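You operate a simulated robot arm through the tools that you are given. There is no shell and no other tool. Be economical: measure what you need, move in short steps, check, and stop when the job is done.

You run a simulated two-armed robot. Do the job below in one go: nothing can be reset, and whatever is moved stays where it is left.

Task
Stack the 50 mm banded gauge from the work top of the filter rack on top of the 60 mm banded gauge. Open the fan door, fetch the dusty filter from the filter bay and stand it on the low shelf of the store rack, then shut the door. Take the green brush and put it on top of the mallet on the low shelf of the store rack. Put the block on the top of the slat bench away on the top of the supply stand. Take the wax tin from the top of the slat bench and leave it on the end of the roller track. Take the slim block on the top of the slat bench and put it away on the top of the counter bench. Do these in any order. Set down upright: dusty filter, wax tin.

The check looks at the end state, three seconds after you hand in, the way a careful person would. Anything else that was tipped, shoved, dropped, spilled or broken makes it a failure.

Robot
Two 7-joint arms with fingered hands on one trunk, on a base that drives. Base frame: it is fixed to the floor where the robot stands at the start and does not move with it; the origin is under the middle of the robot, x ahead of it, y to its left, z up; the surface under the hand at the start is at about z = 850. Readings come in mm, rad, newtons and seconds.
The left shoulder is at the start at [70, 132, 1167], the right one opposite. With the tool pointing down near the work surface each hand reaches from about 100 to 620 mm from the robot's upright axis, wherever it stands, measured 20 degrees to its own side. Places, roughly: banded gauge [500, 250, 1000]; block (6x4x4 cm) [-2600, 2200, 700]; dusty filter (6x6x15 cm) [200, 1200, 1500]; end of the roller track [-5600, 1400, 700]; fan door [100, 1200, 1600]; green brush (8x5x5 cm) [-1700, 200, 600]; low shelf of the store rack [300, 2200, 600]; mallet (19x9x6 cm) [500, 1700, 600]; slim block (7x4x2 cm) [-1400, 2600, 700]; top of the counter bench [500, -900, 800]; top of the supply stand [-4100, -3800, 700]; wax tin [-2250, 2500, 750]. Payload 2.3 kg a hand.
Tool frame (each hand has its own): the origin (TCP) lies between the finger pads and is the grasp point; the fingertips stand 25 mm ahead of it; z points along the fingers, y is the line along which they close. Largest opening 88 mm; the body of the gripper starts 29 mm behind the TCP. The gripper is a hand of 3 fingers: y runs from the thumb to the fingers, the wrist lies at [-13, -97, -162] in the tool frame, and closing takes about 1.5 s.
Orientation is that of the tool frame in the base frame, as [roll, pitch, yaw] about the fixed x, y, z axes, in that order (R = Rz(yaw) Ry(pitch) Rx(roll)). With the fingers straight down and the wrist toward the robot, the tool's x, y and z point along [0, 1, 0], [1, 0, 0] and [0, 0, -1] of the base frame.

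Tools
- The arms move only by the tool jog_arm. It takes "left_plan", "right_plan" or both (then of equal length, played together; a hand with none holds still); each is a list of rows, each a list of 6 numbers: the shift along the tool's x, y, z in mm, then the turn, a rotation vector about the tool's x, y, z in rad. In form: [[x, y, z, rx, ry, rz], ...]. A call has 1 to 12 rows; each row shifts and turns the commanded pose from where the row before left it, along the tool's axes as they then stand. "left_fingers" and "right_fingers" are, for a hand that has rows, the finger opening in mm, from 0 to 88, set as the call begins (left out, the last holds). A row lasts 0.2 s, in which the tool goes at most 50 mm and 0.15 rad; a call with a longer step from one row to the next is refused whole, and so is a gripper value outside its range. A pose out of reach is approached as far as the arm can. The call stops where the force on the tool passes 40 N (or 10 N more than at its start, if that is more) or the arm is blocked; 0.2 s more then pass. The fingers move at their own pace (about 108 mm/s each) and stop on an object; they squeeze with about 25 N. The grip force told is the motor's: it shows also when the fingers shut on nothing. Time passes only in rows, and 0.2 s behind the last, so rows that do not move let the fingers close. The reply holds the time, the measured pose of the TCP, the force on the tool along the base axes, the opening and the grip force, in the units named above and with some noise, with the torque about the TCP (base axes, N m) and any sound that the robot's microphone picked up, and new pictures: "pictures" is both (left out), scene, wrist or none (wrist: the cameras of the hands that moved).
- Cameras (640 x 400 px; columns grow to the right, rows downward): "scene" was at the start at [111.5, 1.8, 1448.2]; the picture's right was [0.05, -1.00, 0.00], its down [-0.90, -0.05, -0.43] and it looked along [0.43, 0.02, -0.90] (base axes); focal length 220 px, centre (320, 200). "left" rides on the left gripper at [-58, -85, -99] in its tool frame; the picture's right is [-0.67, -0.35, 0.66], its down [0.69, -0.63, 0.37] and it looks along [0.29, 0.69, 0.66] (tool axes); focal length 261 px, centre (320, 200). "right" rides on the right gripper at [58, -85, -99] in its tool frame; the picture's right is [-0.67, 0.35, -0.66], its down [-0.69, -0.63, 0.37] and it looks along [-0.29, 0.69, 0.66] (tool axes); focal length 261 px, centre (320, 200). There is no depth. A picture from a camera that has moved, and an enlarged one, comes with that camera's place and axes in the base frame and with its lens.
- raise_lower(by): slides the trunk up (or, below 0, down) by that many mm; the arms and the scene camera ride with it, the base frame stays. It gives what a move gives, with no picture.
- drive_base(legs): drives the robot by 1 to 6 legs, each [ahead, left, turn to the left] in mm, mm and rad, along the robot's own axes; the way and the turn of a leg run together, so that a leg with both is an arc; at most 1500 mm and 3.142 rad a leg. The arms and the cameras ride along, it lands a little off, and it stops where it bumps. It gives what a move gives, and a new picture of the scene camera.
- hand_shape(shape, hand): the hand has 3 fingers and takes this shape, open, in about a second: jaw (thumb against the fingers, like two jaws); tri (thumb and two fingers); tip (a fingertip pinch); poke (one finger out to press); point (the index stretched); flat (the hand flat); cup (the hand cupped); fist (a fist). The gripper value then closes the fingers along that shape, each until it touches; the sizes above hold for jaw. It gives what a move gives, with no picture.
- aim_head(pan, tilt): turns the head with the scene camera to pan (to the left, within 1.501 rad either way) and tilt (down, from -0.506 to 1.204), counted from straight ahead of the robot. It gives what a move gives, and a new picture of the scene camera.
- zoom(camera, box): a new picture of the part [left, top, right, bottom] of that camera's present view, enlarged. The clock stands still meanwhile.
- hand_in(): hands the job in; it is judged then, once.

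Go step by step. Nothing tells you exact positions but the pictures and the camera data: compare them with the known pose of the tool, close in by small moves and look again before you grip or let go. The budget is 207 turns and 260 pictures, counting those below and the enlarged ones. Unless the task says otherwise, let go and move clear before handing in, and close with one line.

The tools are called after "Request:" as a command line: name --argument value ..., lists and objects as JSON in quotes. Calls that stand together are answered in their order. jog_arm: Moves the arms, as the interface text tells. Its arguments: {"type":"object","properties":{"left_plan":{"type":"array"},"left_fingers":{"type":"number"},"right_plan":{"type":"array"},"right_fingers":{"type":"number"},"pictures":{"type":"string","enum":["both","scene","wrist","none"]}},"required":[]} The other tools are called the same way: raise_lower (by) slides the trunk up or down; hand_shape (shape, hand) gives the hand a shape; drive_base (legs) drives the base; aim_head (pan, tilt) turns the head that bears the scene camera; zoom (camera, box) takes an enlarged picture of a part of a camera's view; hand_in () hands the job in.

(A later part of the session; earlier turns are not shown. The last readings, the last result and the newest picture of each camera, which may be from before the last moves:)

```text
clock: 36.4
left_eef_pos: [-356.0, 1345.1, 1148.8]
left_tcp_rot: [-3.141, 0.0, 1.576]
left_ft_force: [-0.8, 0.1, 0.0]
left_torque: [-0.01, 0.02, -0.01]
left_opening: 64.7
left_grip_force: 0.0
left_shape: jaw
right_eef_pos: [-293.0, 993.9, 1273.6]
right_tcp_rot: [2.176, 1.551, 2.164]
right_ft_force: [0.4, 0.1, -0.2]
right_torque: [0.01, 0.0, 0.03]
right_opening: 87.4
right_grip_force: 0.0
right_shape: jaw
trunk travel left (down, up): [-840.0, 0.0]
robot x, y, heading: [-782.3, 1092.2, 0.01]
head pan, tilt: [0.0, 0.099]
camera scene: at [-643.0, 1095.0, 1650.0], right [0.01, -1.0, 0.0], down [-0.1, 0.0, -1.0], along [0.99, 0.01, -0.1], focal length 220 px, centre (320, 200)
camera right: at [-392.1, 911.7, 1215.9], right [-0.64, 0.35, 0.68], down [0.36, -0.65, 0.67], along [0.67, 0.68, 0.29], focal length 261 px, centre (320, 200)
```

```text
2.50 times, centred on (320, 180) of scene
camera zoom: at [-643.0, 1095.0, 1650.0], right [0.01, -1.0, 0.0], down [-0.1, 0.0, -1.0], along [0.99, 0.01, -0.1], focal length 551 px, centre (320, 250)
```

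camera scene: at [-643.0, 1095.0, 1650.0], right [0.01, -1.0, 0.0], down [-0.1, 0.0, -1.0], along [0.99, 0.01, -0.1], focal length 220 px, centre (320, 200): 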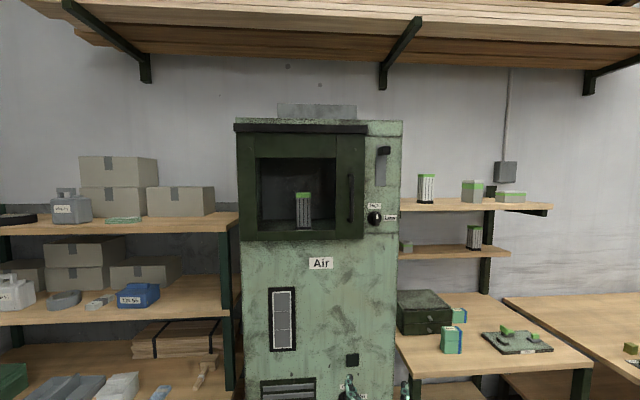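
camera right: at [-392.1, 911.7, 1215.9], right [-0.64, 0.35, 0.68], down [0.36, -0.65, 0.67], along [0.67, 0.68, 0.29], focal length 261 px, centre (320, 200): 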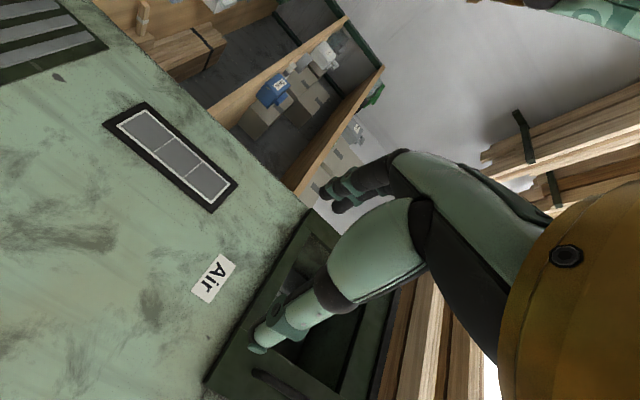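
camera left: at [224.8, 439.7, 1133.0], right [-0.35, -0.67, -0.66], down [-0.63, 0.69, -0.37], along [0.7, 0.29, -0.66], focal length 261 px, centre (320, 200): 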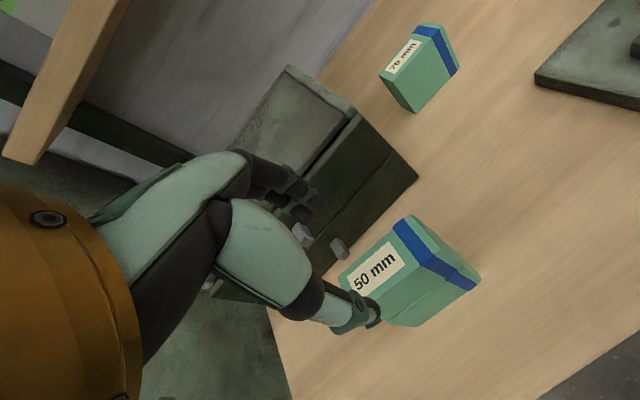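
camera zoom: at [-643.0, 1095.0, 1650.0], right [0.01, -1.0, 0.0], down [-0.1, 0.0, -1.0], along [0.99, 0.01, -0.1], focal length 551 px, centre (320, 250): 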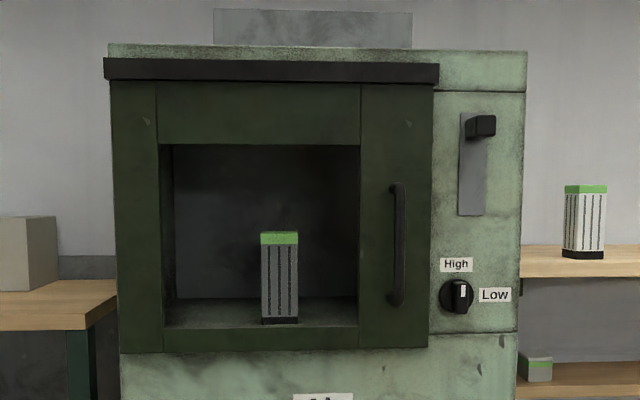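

The handle spans z 1497–1664 at about (115, 993). I raise the right hand to that height and lower the left arm out of the door's way.

Request:
jog_arm --right_plan '[[-44, 0, 0, 0, 0, 0], [-44, 0, 0, 0, 0, 0], [-44, 0, 0, 0, 0, 0], [-44, 0, 0, 0, 0, 0], [-44, 0, 0, 0, 0, 0], [-44, 0, 0, 0, 0, 0], [-42, 0, 0, 0, 0, 0]]' --left_plan '[[0, -10, 36, 0, 0, 0], [0, -10, 36, 0, 0, 0], [0, 0, 36, 0, 0, 0], [0, 0, 36, 0, 0, 0], [0, 0, 36, 0, 0, 0], [0, 0, 36, 0, 0, 0], [0, 0, 36, 0, 0, 0]]' --pictures "none"

Request:
drive_base --legs '[[270, -95, 0]]'

Request:
zoom --camera "right" --box '[0, 0, 640, 400]'

```text
clock: 38.0
left_eef_pos: [-375.1, 1343.8, 895.6]
left_tcp_rot: [-3.141, -0.002, 1.577]
left_ft_force: [0.9, -0.2, 0.4]
left_torque: [0.01, -0.02, 0.02]
left_opening: 64.9
left_grip_force: 0.0
left_shape: jaw
right_eef_pos: [-288.8, 1002.9, 1580.5]
right_tcp_rot: [1.757, 1.57, 1.761]
right_ft_force: [0.7, 0.6, 0.4]
right_torque: [0.0, 0.02, -0.02]
right_opening: 87.7
right_grip_force: 0.0
right_shape: jaw
trunk travel left (down, up): [-840.0, 0.0]
robot x, y, heading: [-781.5, 1096.8, 0.007]
head pan, tilt: [0.0, 0.099]
```

```text
clock: 40.0
left_eef_pos: [-109.7, 1252.8, 896.1]
left_tcp_rot: [3.139, -0.001, 1.576]
left_ft_force: [-0.3, 0.2, 0.3]
left_torque: [-0.03, -0.01, -0.01]
left_opening: 64.8
left_grip_force: 0.1
left_shape: jaw
right_eef_pos: [-24.7, 911.3, 1581.6]
right_tcp_rot: [0.615, 1.568, 0.622]
right_ft_force: [-0.6, -1.0, 0.6]
right_torque: [0.04, 0.0, 0.0]
right_opening: 87.5
right_grip_force: 0.0
right_shape: jaw
trunk travel left (down, up): [-840.0, 0.0]
robot x, y, heading: [-518.4, 1001.7, 0.012]
head pan, tilt: [0.0, 0.099]
camera scene: at [-376.8, 1004.2, 1650.3], right [0.01, -1.0, 0.0], down [-0.1, 0.0, -1.0], along [1.0, 0.01, -0.1], focal length 220 px, centre (320, 200)
```

scene: 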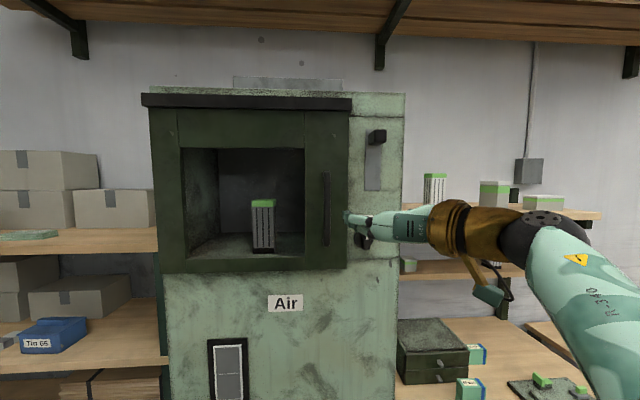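

```text
1.00 times, centred on (320, 200) of right (not enlarged: the box is as wide or as high as the picture)
camera zoom: at [-123.2, 825.4, 1523.8], right [-0.66, 0.34, 0.67], down [0.37, -0.63, 0.69], along [0.65, 0.7, 0.29], focal length 261 px, centre (320, 200)
```

zoom: 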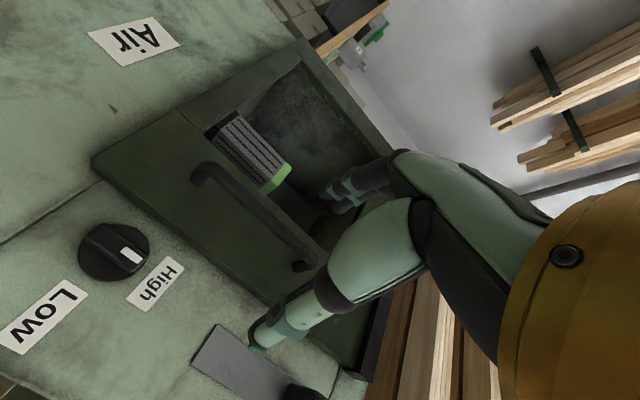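

The handle bar is about (118,993), the door face about x=145. I move sideways and in toward the handle, stopping short for a look.

Request:
jog_arm --right_plan '[[0, 41, 0, 0, 0, 0], [0, 41, 0, 0, 0, 0], [0, 0, 37, 0, 0, 0], [0, 0, 37, 0, 0, 0], [0, 0, 20, 0, 0, 0], [0, 0, 0, 0, 0, 0]]' --right_fingers 88

```text
clock: 41.4
left_eef_pos: [-106.8, 1252.2, 895.5]
left_tcp_rot: [3.139, 0.0, 1.575]
left_ft_force: [-0.2, 0.4, -0.2]
left_torque: [-0.01, -0.03, 0.03]
left_opening: 65.0
left_grip_force: 0.0
left_shape: jaw
right_eef_pos: [42.5, 993.3, 1554.9]
right_tcp_rot: [-1.297, 1.57, -1.288]
right_ft_force: [-0.5, -0.1, 0.4]
right_torque: [0.01, 0.04, 0.01]
right_opening: 87.5
right_grip_force: 0.1
right_shape: jaw
right hand out of reach, approached as far as the arm can: row 4, 5
trunk travel left (down, up): [-840.0, 0.0]
robot x, y, heading: [-510.8, 1001.3, 0.005]
head pan, tilt: [0.0, 0.099]
camera scene: at [-372.2, 1003.0, 1649.8], right [0.01, -1.0, 0.0], down [-0.1, 0.0, -0.99], along [0.99, 0.01, -0.1], focal length 220 px, centre (320, 200)
camera right: at [-57.0, 907.5, 1497.6], right [-0.66, 0.34, 0.67], down [0.37, -0.63, 0.68], along [0.66, 0.7, 0.28], focal length 261 px, centre (320, 200)
```

scene: 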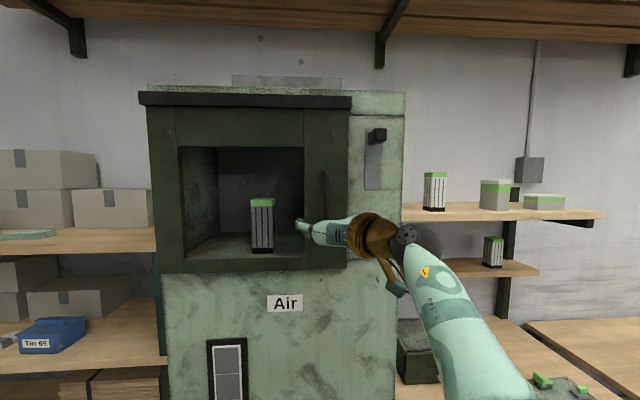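
right: 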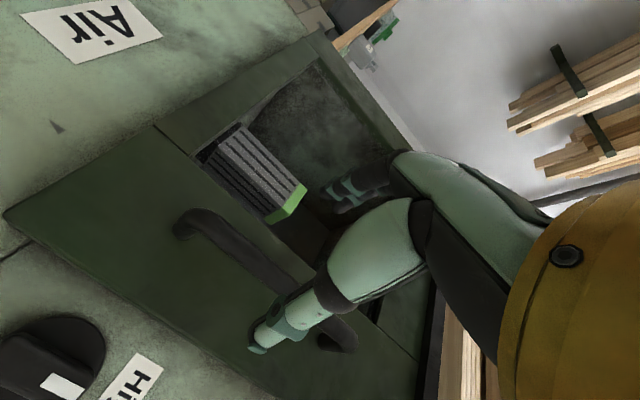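

The arm is at full stretch; I draw it back 60 mm and bring the base closer.

Request:
jog_arm --right_plan '[[0, 0, -30, 0, 0, 0], [0, 0, -30, 0, 0, 0], [0, 0, 0, 0, 0, 0]]' --pictures "none"

Request:
drive_base --legs '[[100, 0, 0]]'

Request:
zoom --camera "right" --box '[0, 0, 640, 400]'

```text
clock: 42.2
left_eef_pos: [-107.8, 1251.4, 895.4]
left_tcp_rot: [-3.141, 0.0, 1.576]
left_ft_force: [0.5, 0.0, 0.3]
left_torque: [-0.02, -0.01, 0.0]
left_opening: 64.8
left_grip_force: 0.0
left_shape: jaw
right_eef_pos: [-19.0, 992.2, 1556.3]
right_tcp_rot: [2.141, 1.569, 2.15]
right_ft_force: [-0.6, -0.6, 0.5]
right_torque: [-0.04, 0.03, -0.02]
right_opening: 87.6
right_grip_force: 0.0
right_shape: jaw
trunk travel left (down, up): [-840.0, 0.0]
robot x, y, heading: [-515.2, 1005.3, 0.009]
head pan, tilt: [0.0, 0.099]
```

```text
clock: 43.4
left_eef_pos: [-16.3, 1253.5, 897.1]
left_tcp_rot: [3.135, -0.001, 1.576]
left_ft_force: [-0.4, -0.1, 0.5]
left_torque: [0.03, -0.04, 0.01]
left_opening: 64.7
left_grip_force: 0.0
left_shape: jaw
right_eef_pos: [67.2, 993.4, 1560.4]
right_tcp_rot: [0.193, 1.562, 0.206]
right_ft_force: [-0.5, -0.2, 0.4]
right_torque: [-0.02, 0.02, -0.03]
right_opening: 88.0
right_grip_force: 0.1
right_shape: jaw
trunk travel left (down, up): [-840.0, 0.0]
robot x, y, heading: [-417.0, 1008.0, 0.009]
head pan, tilt: [0.0, 0.099]
camera scene: at [-287.0, 1003.9, 1651.0], right [0.01, -1.0, 0.0], down [-0.09, 0.0, -1.0], along [1.0, 0.01, -0.09], focal length 220 px, centre (320, 200)
```

scene: 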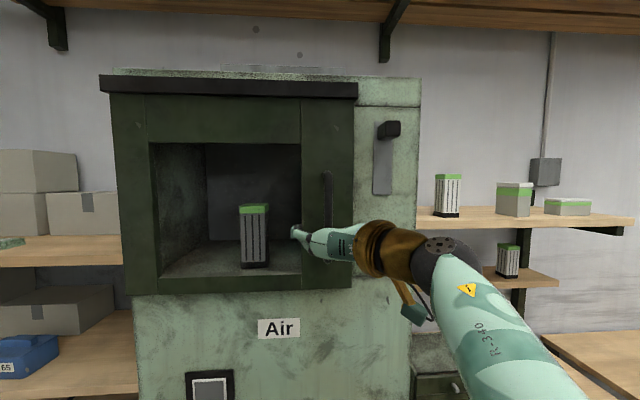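

```text
1.00 times, centred on (320, 200) of right (not enlarged: the box is as wide or as high as the picture)
camera zoom: at [-31.5, 907.9, 1501.9], right [-0.66, 0.34, 0.66], down [0.37, -0.63, 0.69], along [0.65, 0.7, 0.29], focal length 261 px, centre (320, 200)
```

zoom: 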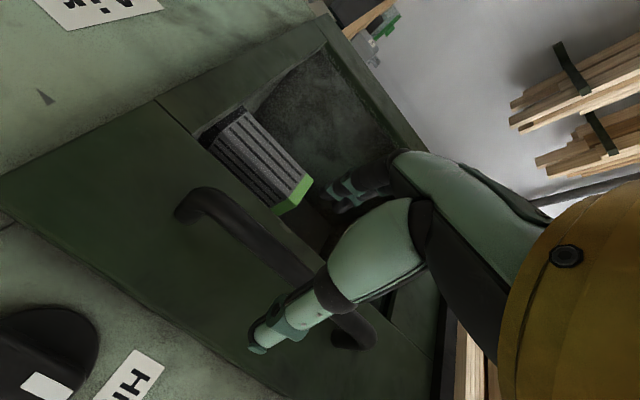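

The bar lies centred between the fingers. Moving in 42 mm, then closing.

Request:
jog_arm --right_plan '[[0, 0, 20, 0, 0, 0], [0, 0, 15, 0, 0, 0], [0, 0, 7, 0, 0, 0], [0, 0, 0, 0, 0, 0]]' --pictures "wrist"

```text
clock: 44.4
left_eef_pos: [-9.6, 1252.5, 895.0]
left_tcp_rot: [-3.139, 0.0, 1.574]
left_ft_force: [0.0, 0.6, 0.6]
left_torque: [0.01, 0.0, 0.0]
left_opening: 64.7
left_grip_force: 0.1
left_shape: jaw
right_eef_pos: [120.7, 995.1, 1557.7]
right_tcp_rot: [0.987, 1.57, 0.997]
right_ft_force: [1.0, -0.5, -0.2]
right_torque: [-0.01, -0.04, -0.01]
right_opening: 87.8
right_grip_force: 0.0
right_shape: jaw
trunk travel left (down, up): [-840.0, 0.0]
robot x, y, heading: [-414.4, 1004.4, 0.013]
head pan, tilt: [0.0, 0.099]
camera right: at [21.9, 908.2, 1498.6], right [-0.66, 0.34, 0.67], down [0.37, -0.63, 0.69], along [0.65, 0.7, 0.29], focal length 261 px, centre (320, 200)
```

right: 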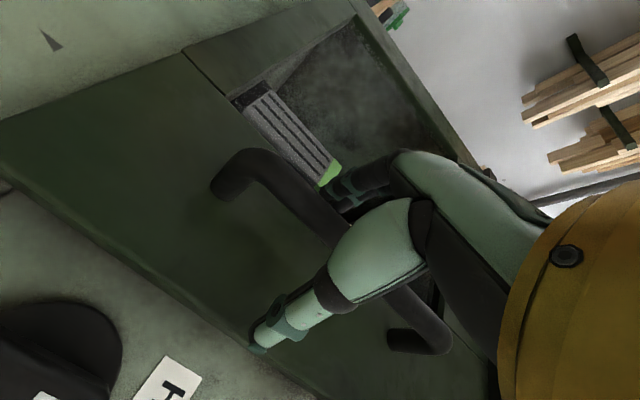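

Request:
jog_arm --right_plan '[[0, 0, 0, 0, 0, 0], [0, 0, 0, 0, 0, 0], [0, 0, 0, 0, 0, 0], [0, 0, 0, 0, 0, 0], [0, 0, 0, 0, 0, 0], [0, 0, 0, 0, 0, 0], [0, 0, 0, 0, 0, 0], [0, 0, 0, 0, 0, 0]]' --right_fingers 0 --pictures "wrist"

Request:
jog_arm --right_plan '[[0, 0, -5, 0, 0, 0], [0, 0, -8, 0, 0, 0], [0, 0, -10, 0, 0, 0], [0, 0, -10, 0, 0, 0]]' --pictures "both"

```text
clock: 46.2
left_eef_pos: [-9.0, 1251.2, 893.7]
left_tcp_rot: [3.141, -0.002, 1.575]
left_ft_force: [-0.3, -0.5, -0.7]
left_torque: [-0.01, 0.03, -0.02]
left_opening: 64.9
left_grip_force: 0.1
left_shape: jaw
right_eef_pos: [119.3, 993.3, 1556.7]
right_tcp_rot: [1.932, 1.569, 1.942]
right_ft_force: [0.3, -1.0, -0.9]
right_torque: [0.06, -0.02, 0.01]
right_opening: 0.0
right_grip_force: 25.0
right_shape: jaw
trunk travel left (down, up): [-840.0, 0.0]
robot x, y, heading: [-416.8, 1002.2, 0.012]
head pan, tilt: [0.0, 0.099]
camera right: at [21.6, 907.2, 1498.7], right [-0.66, 0.34, 0.67], down [0.37, -0.63, 0.68], along [0.65, 0.7, 0.29], focal length 261 px, centre (320, 200)
```

right: 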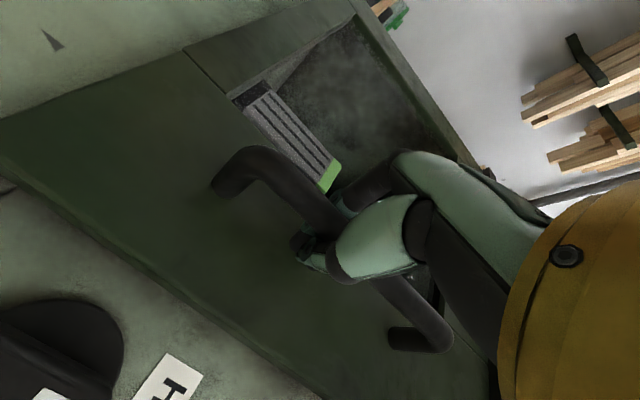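

```text
clock: 47.2
left_eef_pos: [-10.0, 1254.1, 894.8]
left_tcp_rot: [3.142, 0.002, 1.577]
left_ft_force: [-0.5, 0.1, -0.5]
left_torque: [0.01, -0.02, -0.02]
left_opening: 64.9
left_grip_force: 0.1
left_shape: jaw
right_eef_pos: [85.9, 993.9, 1557.8]
right_tcp_rot: [0.127, 1.568, 0.138]
right_ft_force: [0.7, 2.5, -3.0]
right_torque: [0.04, -0.03, -0.03]
right_opening: 0.0
right_grip_force: 25.1
right_shape: jaw
trunk travel left (down, up): [-840.0, 0.0]
robot x, y, heading: [-417.3, 1001.2, 0.002]
head pan, tilt: [0.0, 0.099]
camera scene: at [-275.4, 1006.2, 1649.9], right [0.01, -1.0, 0.0], down [-0.1, 0.0, -0.99], along [0.99, 0.01, -0.1], focal length 220 px, centre (320, 200)
camera right: at [-12.6, 909.3, 1499.6], right [-0.66, 0.34, 0.67], down [0.37, -0.63, 0.68], along [0.65, 0.7, 0.29], focal length 261 px, centre (320, 200)
```

scene: 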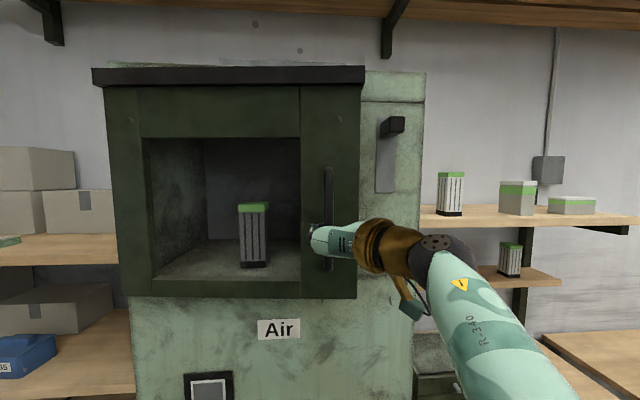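
right: 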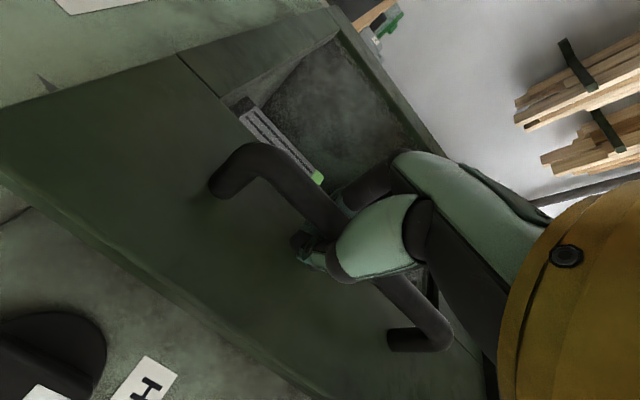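

The door moved with the hand: the fingers are hooked round the handle. I continue pulling along the arc.

Request:
jog_arm --right_plan '[[0, 4, -20, 0.05, 0, 0], [0, 4, -20, 0.05, 0, 0], [0, 3.5, -20, 0.05, 0, 0], [0, 3, -20, 0.05, 0, 0], [0, 0, 0, 0, 0, 0]]' --pictures "both"

```text
clock: 48.4
left_eef_pos: [-10.9, 1252.1, 896.1]
left_tcp_rot: [-3.141, -0.002, 1.577]
left_ft_force: [0.0, -0.1, -0.5]
left_torque: [0.01, 0.0, 0.02]
left_opening: 64.8
left_grip_force: 0.1
left_shape: jaw
right_eef_pos: [68.9, 997.6, 1586.5]
right_tcp_rot: [0.772, 1.568, 0.609]
right_ft_force: [0.0, -1.7, 0.5]
right_torque: [-0.02, -0.07, 0.04]
right_opening: 0.1
right_grip_force: 25.0
right_shape: jaw
right hand out of reach, approached as far as the arm can: row 1, 2, 3, 4
trunk travel left (down, up): [-840.0, 0.0]
robot x, y, heading: [-417.0, 1004.2, 0.009]
head pan, tilt: [0.0, 0.099]
camera scene: at [-275.6, 1002.9, 1650.0], right [0.01, -1.0, 0.0], down [-0.1, 0.0, -0.99], along [0.99, 0.01, -0.1], focal length 220 px, centre (320, 200)
camera right: at [-42.6, 930.0, 1529.2], right [-0.59, 0.45, 0.67], down [0.26, -0.68, 0.69], along [0.76, 0.58, 0.29], focal length 261 px, centre (320, 200)
```

scene: 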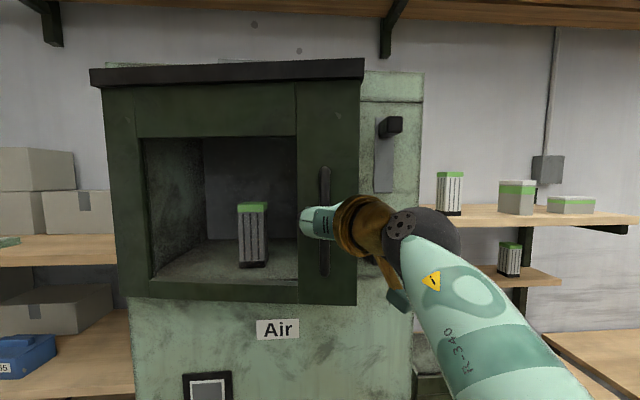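
right: 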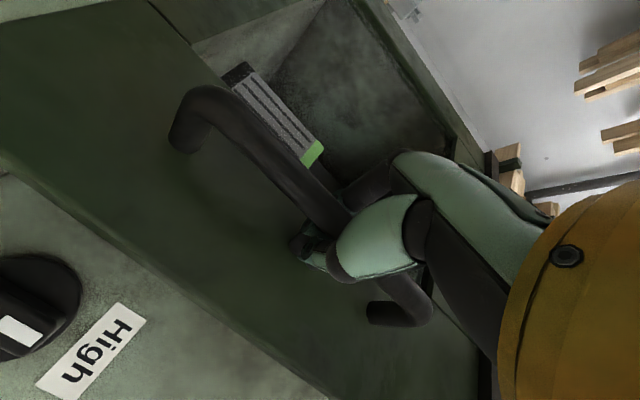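

The arm's elbow is at its limit, so I keep the hook and drive the base back along the arc.

Request:
drive_base --legs '[[-66, 20, 0], [-70, 35, 0]]'

```text
clock: 50.0
left_eef_pos: [-136.8, 1300.7, 893.6]
left_tcp_rot: [-3.135, -0.005, 1.576]
left_ft_force: [0.4, -0.6, -0.6]
left_torque: [0.02, 0.04, 0.04]
left_opening: 64.8
left_grip_force: 0.2
left_shape: jaw
right_eef_pos: [-54.5, 1042.6, 1583.9]
right_tcp_rot: [2.741, 1.564, 2.577]
right_ft_force: [1.6, -2.2, 2.7]
right_torque: [-0.01, 0.03, 0.05]
right_opening: 0.0
right_grip_force: 25.2
right_shape: jaw
trunk travel left (down, up): [-840.0, 0.0]
robot x, y, heading: [-552.7, 1055.2, 0.008]
head pan, tilt: [0.0, 0.099]
camera scene: at [-397.5, 1048.5, 1648.9], right [0.01, -1.0, -0.01], down [-0.11, 0.0, -0.99], along [0.99, 0.01, -0.11], focal length 220 px, centre (320, 200)
```

scene: 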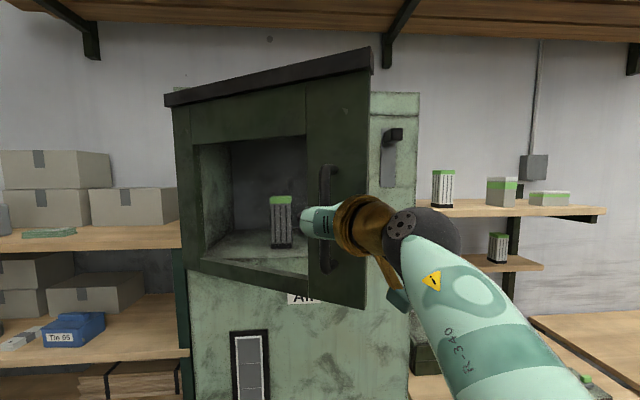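

The door swings well. Two more arc legs.

Request:
drive_base --legs '[[-62, 49, 0], [-51, 60, 0]]'

```text
clock: 51.7
left_eef_pos: [-250.7, 1406.6, 895.7]
left_tcp_rot: [-3.136, -0.009, 1.575]
left_ft_force: [-0.4, -0.8, 0.0]
left_torque: [0.03, 0.02, 0.02]
left_opening: 64.7
left_grip_force: 0.1
left_shape: jaw
right_eef_pos: [-168.3, 1145.5, 1585.2]
right_tcp_rot: [2.209, 1.561, 2.043]
right_ft_force: [1.4, -0.6, 0.3]
right_torque: [-0.03, 0.01, 0.07]
right_opening: 0.0
right_grip_force: 25.3
right_shape: jaw
trunk travel left (down, up): [-840.0, 0.0]
robot x, y, heading: [-665.8, 1165.1, 0.009]
head pan, tilt: [0.0, 0.099]
camera scene: at [-512.8, 1152.2, 1649.0], right [0.01, -1.0, -0.01], down [-0.11, 0.01, -0.99], along [0.99, 0.01, -0.11], focal length 220 px, centre (320, 200)
```

scene: 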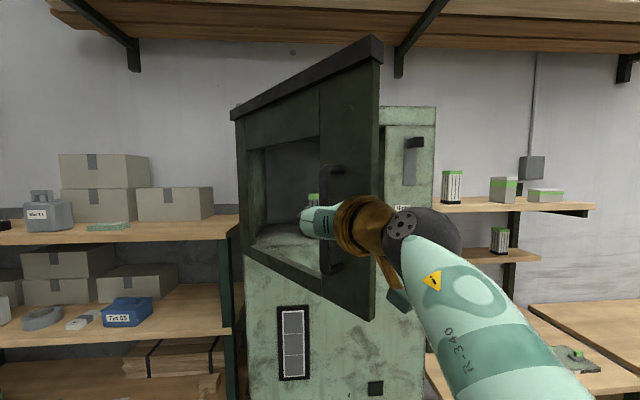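

Request:
drive_base --legs '[[-40, 68, 0], [-25, 74, 0]]'

Request:
zoom --camera "right" --box '[0, 0, 640, 400]'

```text
clock: 53.4
left_eef_pos: [-318.9, 1542.4, 896.8]
left_tcp_rot: [-3.139, -0.009, 1.568]
left_ft_force: [0.4, -0.2, -0.7]
left_torque: [0.06, 0.02, -0.01]
left_opening: 64.6
left_grip_force: 0.1
left_shape: jaw
right_eef_pos: [-238.0, 1279.8, 1585.6]
right_tcp_rot: [1.689, 1.559, 1.516]
right_ft_force: [5.7, -0.2, 1.2]
right_torque: [0.02, 0.02, 0.04]
right_opening: 0.3
right_grip_force: 24.7
right_shape: jaw
trunk travel left (down, up): [-840.0, 0.0]
robot x, y, heading: [-729.6, 1302.0, 0.003]
head pan, tilt: [0.0, 0.099]
camera scene: at [-583.5, 1288.0, 1649.5], right [0.0, -1.0, -0.01], down [-0.1, 0.01, -0.99], along [0.99, 0.0, -0.1], focal length 220 px, centre (320, 200)
```

scene: 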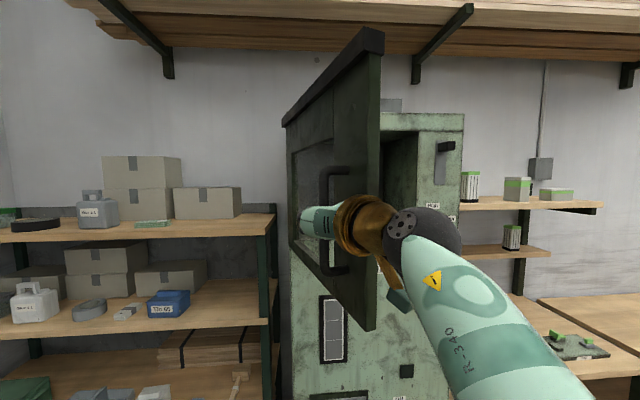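

```text
1.00 times, centred on (320, 200) of right (not enlarged: the box is as wide or as high as the picture)
camera zoom: at [-351.2, 1213.8, 1527.4], right [-0.59, 0.45, 0.68], down [0.25, -0.69, 0.68], along [0.77, 0.57, 0.29], focal length 261 px, centre (320, 200)
```

zoom: 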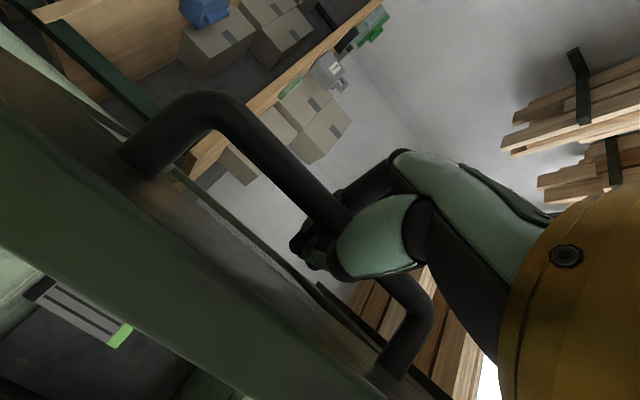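

The door is open about 70–75°. I open the fingers part way and withdraw the hand backwards.

Request:
jog_arm --right_plan '[[0, 4, 0, 0, 0, 0], [0, 4, 0, 0, 0, 0], [0, 0, 0, 0, 0, 0], [0, 0, 0, 0, 0, 0], [0, 0, 0, 0, 0, 0]]' --right_fingers 50 --pictures "wrist"

```text
clock: 54.6
left_eef_pos: [-321.4, 1548.6, 895.7]
left_tcp_rot: [3.141, -0.001, 1.57]
left_ft_force: [0.0, -0.1, -0.1]
left_torque: [-0.01, 0.01, -0.01]
left_opening: 64.8
left_grip_force: 0.0
left_shape: jaw
right_eef_pos: [-240.7, 1301.2, 1587.1]
right_tcp_rot: [1.471, 1.567, 1.296]
right_ft_force: [0.2, -0.6, 0.1]
right_torque: [0.03, 0.0, 0.0]
right_opening: 50.2
right_grip_force: 0.1
right_shape: jaw
trunk travel left (down, up): [-840.0, 0.0]
robot x, y, heading: [-733.3, 1305.8, 0.003]
head pan, tilt: [0.0, 0.099]
camera right: at [-354.0, 1234.4, 1529.1], right [-0.59, 0.45, 0.67], down [0.25, -0.69, 0.68], along [0.77, 0.57, 0.29], focal length 261 px, centre (320, 200)
```

right: 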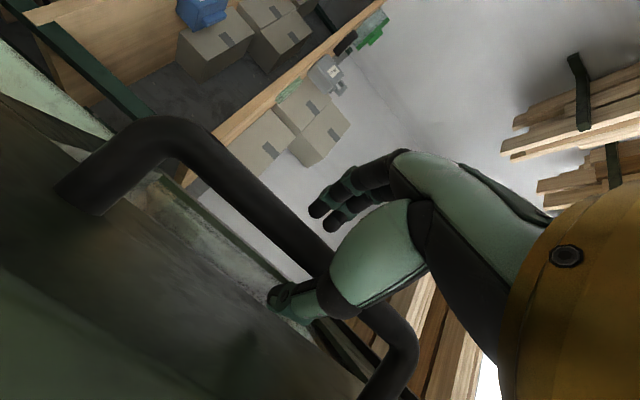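

Request:
drive_base --legs '[[-160, 25, 0]]'

```text
clock: 56.0
left_eef_pos: [-474.9, 1572.9, 895.4]
left_tcp_rot: [-3.139, 0.001, 1.567]
left_ft_force: [0.7, 0.1, -0.4]
left_torque: [-0.02, 0.04, -0.02]
left_opening: 64.7
left_grip_force: 0.1
left_shape: jaw
right_eef_pos: [-394.1, 1324.3, 1586.0]
right_tcp_rot: [1.786, 1.567, 1.61]
right_ft_force: [-0.1, -0.1, -0.8]
right_torque: [0.03, 0.0, 0.02]
right_opening: 50.2
right_grip_force: 0.1
right_shape: jaw
trunk travel left (down, up): [-840.0, 0.0]
robot x, y, heading: [-889.6, 1329.6, -0.0]
head pan, tilt: [0.0, 0.099]
camera scene: at [-739.6, 1326.4, 1649.4], right [0.0, -1.0, 0.0], down [-0.1, 0.0, -0.99], along [0.99, 0.0, -0.1], focal length 220 px, centre (320, 200)
```

scene: 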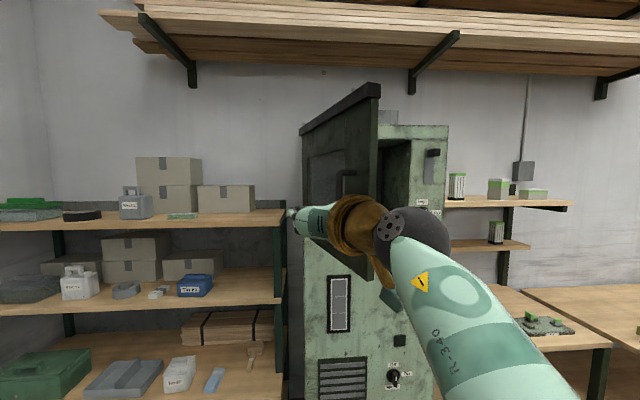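

The handle is released. Now I go to the door's inner side and nudge it fully open with the side of the hand.

Request:
drive_base --legs '[[0, -200, 0], [230, 0, 0]]'

Request:
zoom --camera "right" --box '[0, 0, 640, 400]'

```text
clock: 58.9
left_eef_pos: [-252.4, 1372.5, 895.6]
left_tcp_rot: [3.139, -0.001, 1.566]
left_ft_force: [0.1, 0.3, -0.4]
left_torque: [-0.04, 0.0, 0.01]
left_opening: 64.7
left_grip_force: 0.1
left_shape: jaw
right_eef_pos: [-175.8, 1124.2, 1590.0]
right_tcp_rot: [0.405, 1.564, 0.228]
right_ft_force: [-1.0, -0.1, 0.8]
right_torque: [-0.01, 0.01, -0.03]
right_opening: 49.9
right_grip_force: 0.0
right_shape: jaw
trunk travel left (down, up): [-840.0, 0.0]
robot x, y, heading: [-661.1, 1129.0, 0.0]
head pan, tilt: [0.0, 0.099]
camera scene: at [-522.5, 1127.2, 1650.4], right [0.0, -1.0, 0.0], down [-0.1, 0.0, -1.0], along [1.0, 0.0, -0.1], focal length 220 px, centre (320, 200)
```

scene: 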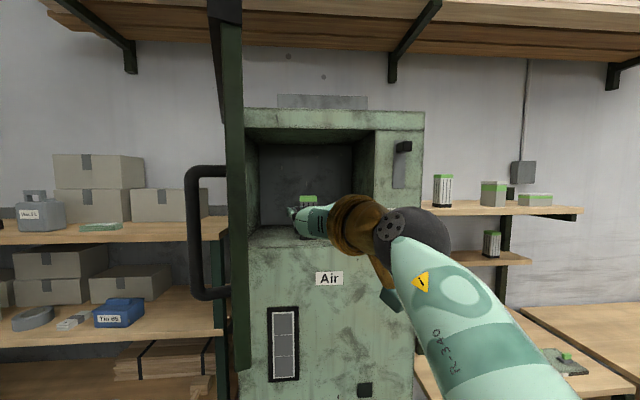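

```text
1.00 times, centred on (320, 200) of right (not enlarged: the box is as wide or as high as the picture)
camera zoom: at [-288.4, 1058.5, 1530.5], right [-0.59, 0.46, 0.67], down [0.25, -0.69, 0.69], along [0.77, 0.57, 0.29], focal length 261 px, centre (320, 200)
```

zoom: 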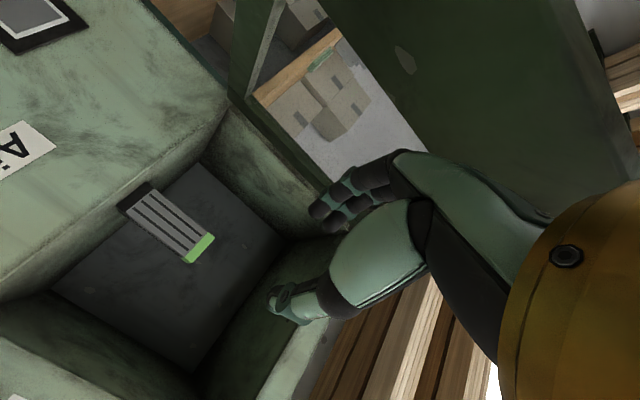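

Request:
drive_base --legs '[[0, 200, 0]]'

```text
clock: 60.5
left_eef_pos: [-250.4, 1565.0, 895.4]
left_tcp_rot: [3.141, -0.003, 1.569]
left_ft_force: [-0.1, 0.2, 0.0]
left_torque: [0.0, -0.01, -0.02]
left_opening: 64.9
left_grip_force: 0.1
left_shape: jaw
right_eef_pos: [-171.1, 1314.4, 1587.0]
right_tcp_rot: [1.447, 1.563, 1.272]
right_ft_force: [-0.3, 0.1, -0.1]
right_torque: [-0.01, 0.0, 0.05]
right_opening: 50.2
right_grip_force: 0.1
right_shape: jaw
trunk travel left (down, up): [-840.0, 0.0]
robot x, y, heading: [-657.5, 1318.9, 0.004]
head pan, tilt: [0.0, 0.099]
camera scene: at [-517.3, 1316.5, 1649.9], right [0.0, -1.0, 0.0], down [-0.1, 0.0, -0.99], along [0.99, 0.0, -0.1], focal length 220 px, centre (320, 200)
```

scene: 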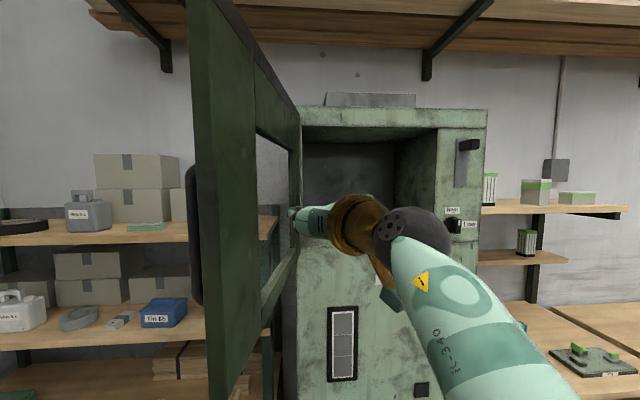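

Request:
drive_base --legs '[[0, -190, 0]]'

Request:
zoom --camera "scene" --box '[180, 80, 440, 300]'

Request:
zoom --camera "right" --box '[0, 0, 640, 400]'

```text
clock: 62.1
left_eef_pos: [-250.9, 1386.3, 895.1]
left_tcp_rot: [3.141, 0.002, 1.573]
left_ft_force: [-0.6, 0.4, -0.1]
left_torque: [-0.03, -0.02, -0.02]
left_opening: 64.8
left_grip_force: 0.1
left_shape: jaw
right_eef_pos: [-171.7, 1141.2, 1587.9]
right_tcp_rot: [-0.115, 1.568, -0.288]
right_ft_force: [0.0, 0.4, 0.4]
right_torque: [-0.03, -0.01, -0.04]
right_opening: 50.4
right_grip_force: 0.1
right_shape: jaw
trunk travel left (down, up): [-840.0, 0.0]
robot x, y, heading: [-660.7, 1135.1, 0.006]
head pan, tilt: [0.0, 0.099]
camera scene: at [-516.8, 1142.4, 1649.9], right [0.01, -1.0, 0.0], down [-0.1, 0.0, -0.99], along [0.99, 0.01, -0.1], focal length 220 px, centre (320, 200)
```

scene: 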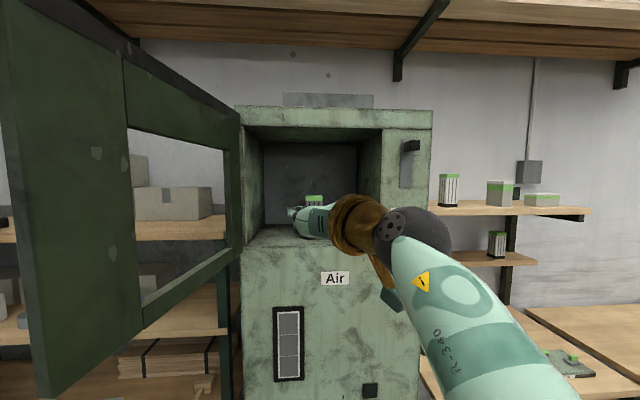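

```text
1.82 times, centred on (310, 190) of scene
camera zoom: at [-516.8, 1142.4, 1649.9], right [0.01, -1.0, 0.0], down [-0.1, 0.0, -0.99], along [0.99, 0.01, -0.1], focal length 401 px, centre (338, 218)
```

zoom: 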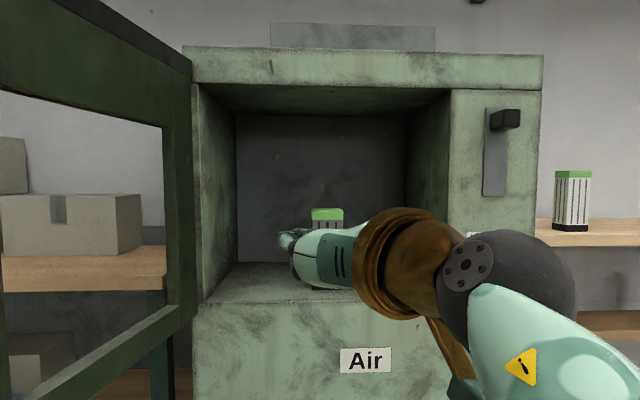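

```text
1.00 times, centred on (320, 200) of right (not enlarged: the box is as wide or as high as the picture)
camera zoom: at [-282.7, 1074.3, 1529.6], right [-0.59, 0.45, 0.67], down [0.25, -0.68, 0.69], along [0.77, 0.57, 0.29], focal length 261 px, centre (320, 200)
```

zoom: 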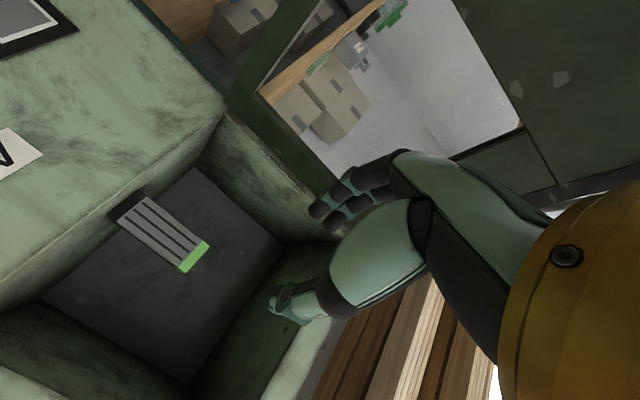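

The door is now wide open. The filter stands with front face near x=210, y≈1166, z 1447–1595. I straighten the hand, lower it to z≈1520, and tuck the left arm before driving in.

Request:
jog_arm --right_plan '[[0, 0, 0, -0.085, 0, 0], [0, 0, 0, -0.088, 0, 0], [34, 0, 0, 0, 0, 0], [34, 0, 0, 0, 0, 0]]' --left_plan '[[0, -30, 0, 0, 0, 0], [0, -30, 0, 0, 0, 0], [0, -30, 0, 0, 0, 0], [0, -20, 0, 0, 0, 0]]' --right_fingers 88 --pictures "none"

Request:
drive_base --legs '[[220, 25, 0]]'

Request:
zoom --camera "right" --box '[0, 0, 640, 400]'

```text
clock: 63.1
left_eef_pos: [-361.3, 1382.5, 892.6]
left_tcp_rot: [-3.141, 0.0, 1.573]
left_ft_force: [-0.4, -0.1, 0.0]
left_torque: [0.02, 0.02, -0.03]
left_opening: 64.9
left_grip_force: 0.0
left_shape: jaw
right_eef_pos: [-160.2, 1135.5, 1523.2]
right_tcp_rot: [1.283, 1.564, 1.286]
right_ft_force: [0.5, -0.7, 0.1]
right_torque: [0.0, -0.01, -0.01]
right_opening: 87.9
right_grip_force: 0.0
right_shape: jaw
right hand out of reach, approached as far as the arm can: row 4
trunk travel left (down, up): [-840.0, 0.0]
robot x, y, heading: [-657.2, 1136.7, 0.003]
head pan, tilt: [0.0, 0.099]
```

```text
clock: 64.8
left_eef_pos: [-138.2, 1408.8, 893.9]
left_tcp_rot: [3.139, -0.002, 1.573]
left_ft_force: [-0.2, -0.3, -0.5]
left_torque: [0.04, 0.02, -0.01]
left_opening: 64.7
left_grip_force: 0.0
left_shape: jaw
right_eef_pos: [59.1, 1161.4, 1525.2]
right_tcp_rot: [0.655, 1.564, 0.657]
right_ft_force: [0.6, -0.5, -0.6]
right_torque: [0.01, 0.02, -0.01]
right_opening: 87.5
right_grip_force: 0.0
right_shape: jaw
trunk travel left (down, up): [-840.0, 0.0]
robot x, y, heading: [-434.8, 1164.0, 0.007]
head pan, tilt: [0.0, 0.099]
camera scene: at [-298.1, 1162.0, 1650.4], right [0.01, -1.0, 0.0], down [-0.1, 0.0, -1.0], along [1.0, 0.01, -0.1], focal length 220 px, centre (320, 200)
```

scene: 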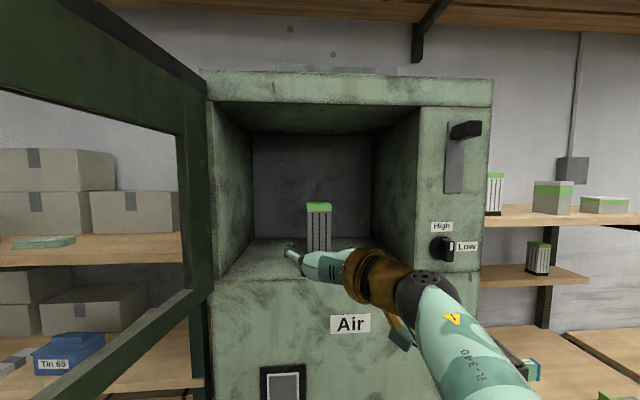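

```text
1.00 times, centred on (320, 200) of right (not enlarged: the box is as wide or as high as the picture)
camera zoom: at [-39.4, 1077.3, 1466.3], right [-0.66, 0.34, 0.67], down [0.36, -0.63, 0.69], along [0.66, 0.7, 0.29], focal length 261 px, centre (320, 200)
```

zoom: 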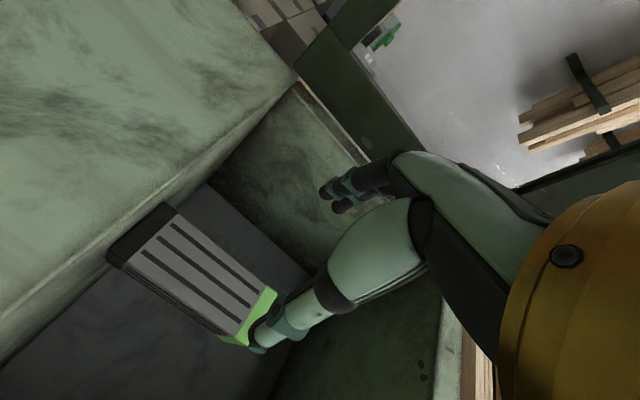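

Request:
drive_base --legs '[[120, 4, 0]]'

Request:
zoom --camera "right" --box '[0, 0, 640, 400]'

```text
clock: 66.0
left_eef_pos: [-20.4, 1413.2, 894.6]
left_tcp_rot: [3.139, 0.0, 1.57]
left_ft_force: [-0.2, 0.2, 0.2]
left_torque: [-0.01, -0.03, -0.02]
left_opening: 64.5
left_grip_force: 0.1
left_shape: jaw
right_eef_pos: [177.8, 1167.4, 1525.9]
right_tcp_rot: [0.27, 1.562, 0.274]
right_ft_force: [0.3, -0.5, 1.0]
right_torque: [-0.02, 0.0, -0.02]
right_opening: 87.9
right_grip_force: 0.1
right_shape: jaw
trunk travel left (down, up): [-840.0, 0.0]
robot x, y, heading: [-313.1, 1169.6, 0.006]
head pan, tilt: [0.0, 0.099]
camera scene: at [-179.2, 1166.8, 1650.6], right [0.01, -1.0, 0.0], down [-0.1, 0.0, -1.0], along [1.0, 0.01, -0.1], focal length 220 px, centre (320, 200)
```

scene: 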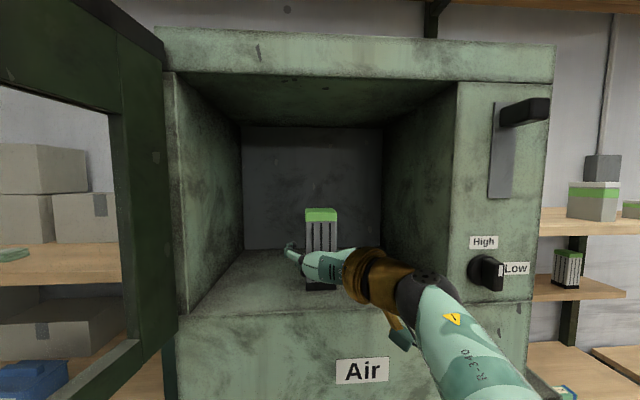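

```text
1.00 times, centred on (320, 200) of right (not enlarged: the box is as wide or as high as the picture)
camera zoom: at [79.6, 1081.8, 1466.8], right [-0.66, 0.34, 0.67], down [0.36, -0.63, 0.69], along [0.66, 0.69, 0.29], focal length 261 px, centre (320, 200)
```

zoom: 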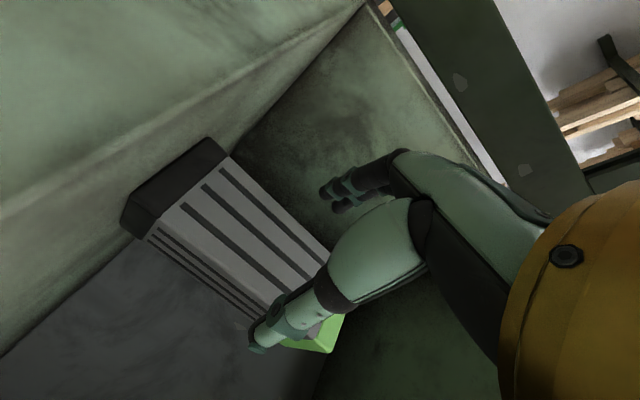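

Filter front face is at about x=215, centred at y≈1166. Going in to TCP x≈235.

Request:
drive_base --legs '[[38, 0, 0]]'

Request:
jog_arm --right_plan '[[0, 0, 10, 0, 0, 0], [0, 0, 8, 0, 0, 0], [0, 0, 0, 0, 0, 0]]' --pictures "wrist"

```text
clock: 66.9
left_eef_pos: [17.8, 1412.8, 894.7]
left_tcp_rot: [3.137, -0.002, 1.571]
left_ft_force: [-0.4, -0.4, 0.5]
left_torque: [0.02, -0.01, -0.01]
left_opening: 65.2
left_grip_force: 0.0
left_shape: jaw
right_eef_pos: [213.8, 1167.7, 1527.5]
right_tcp_rot: [0.494, 1.559, 0.496]
right_ft_force: [-0.6, -0.8, -0.6]
right_torque: [0.01, 0.03, -0.03]
right_opening: 87.6
right_grip_force: 0.0
right_shape: jaw
trunk travel left (down, up): [-840.0, 0.0]
robot x, y, heading: [-273.9, 1166.5, 0.007]
head pan, tilt: [0.0, 0.099]
camera scene: at [-143.6, 1167.1, 1650.8], right [0.0, -1.0, 0.0], down [-0.09, 0.0, -1.0], along [1.0, 0.0, -0.09], focal length 220 px, centre (320, 200)
```

scene: 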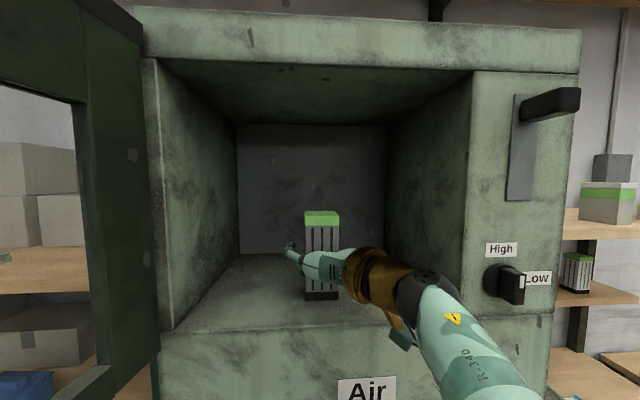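

```text
clock: 67.7
left_eef_pos: [22.4, 1412.9, 893.7]
left_tcp_rot: [3.142, -0.002, 1.57]
left_ft_force: [0.5, 0.2, 0.4]
left_torque: [0.03, 0.01, 0.0]
left_opening: 64.7
left_grip_force: 0.0
left_shape: jaw
right_eef_pos: [239.5, 1167.4, 1522.8]
right_tcp_rot: [0.67, 1.567, 0.671]
right_ft_force: [-0.5, 0.0, 1.0]
right_torque: [0.07, 0.0, 0.01]
right_opening: 87.7
right_grip_force: 0.0
right_shape: jaw
trunk travel left (down, up): [-840.0, 0.0]
robot x, y, heading: [-273.7, 1166.4, 0.007]
head pan, tilt: [0.0, 0.099]
camera right: at [140.9, 1081.4, 1464.5], right [-0.66, 0.35, 0.67], down [0.36, -0.63, 0.68], along [0.66, 0.69, 0.29], focal length 261 px, centre (320, 200)
```

right: 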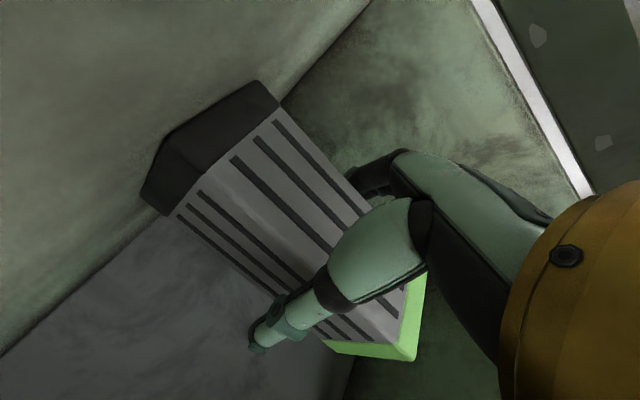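

Fingers straddle the filter with no contact force. Closing, then lifting slightly.

Request:
jog_arm --right_plan '[[0, 0, 0, 0, 0, 0], [0, 0, 0, 0, 0, 0], [0, 0, 0, 0, 0, 0], [0, 0, 0, 0, 0, 0], [0, 0, 0, 0, 0, 0], [0, 0, 0, 0, 0, 0], [0, 0, 0, 0, 0, 0], [-8, 0, 0, 0, 0, 0], [-12, 0, 0, 0, 0, 0], [-10, 0, 0, 0, 0, 0], [0, 0, 0, 0, 0, 0]]' --right_fingers 0 --pictures "both"

```text
clock: 70.1
left_eef_pos: [22.7, 1412.4, 893.9]
left_tcp_rot: [-3.14, 0.001, 1.572]
left_ft_force: [-0.3, 0.4, -0.4]
left_torque: [0.0, -0.01, 0.0]
left_opening: 64.7
left_grip_force: 0.0
left_shape: jaw
right_eef_pos: [240.8, 1165.9, 1551.7]
right_tcp_rot: [1.012, 1.567, 1.015]
right_ft_force: [-0.3, 0.6, -2.7]
right_torque: [-0.01, 0.05, 0.02]
right_opening: 58.2
right_grip_force: 25.6
right_shape: jaw
trunk travel left (down, up): [-840.0, 0.0]
robot x, y, heading: [-276.2, 1168.5, 0.004]
head pan, tilt: [0.0, 0.099]
camera scene: at [-133.4, 1167.2, 1649.8], right [0.0, -1.0, 0.0], down [-0.1, 0.0, -0.99], along [0.99, 0.0, -0.1], focal length 220 px, centre (320, 200)
camera right: at [142.1, 1081.1, 1494.1], right [-0.66, 0.34, 0.67], down [0.37, -0.63, 0.68], along [0.66, 0.69, 0.29], focal length 261 px, centre (320, 200)
```

scene: 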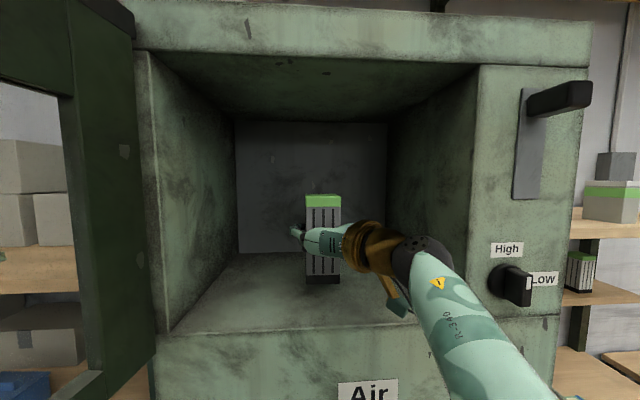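
right: 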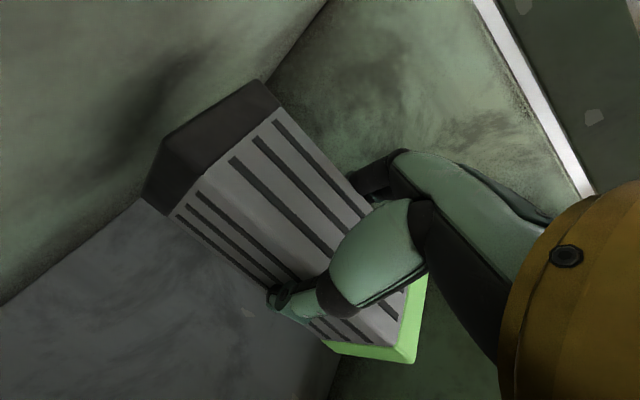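

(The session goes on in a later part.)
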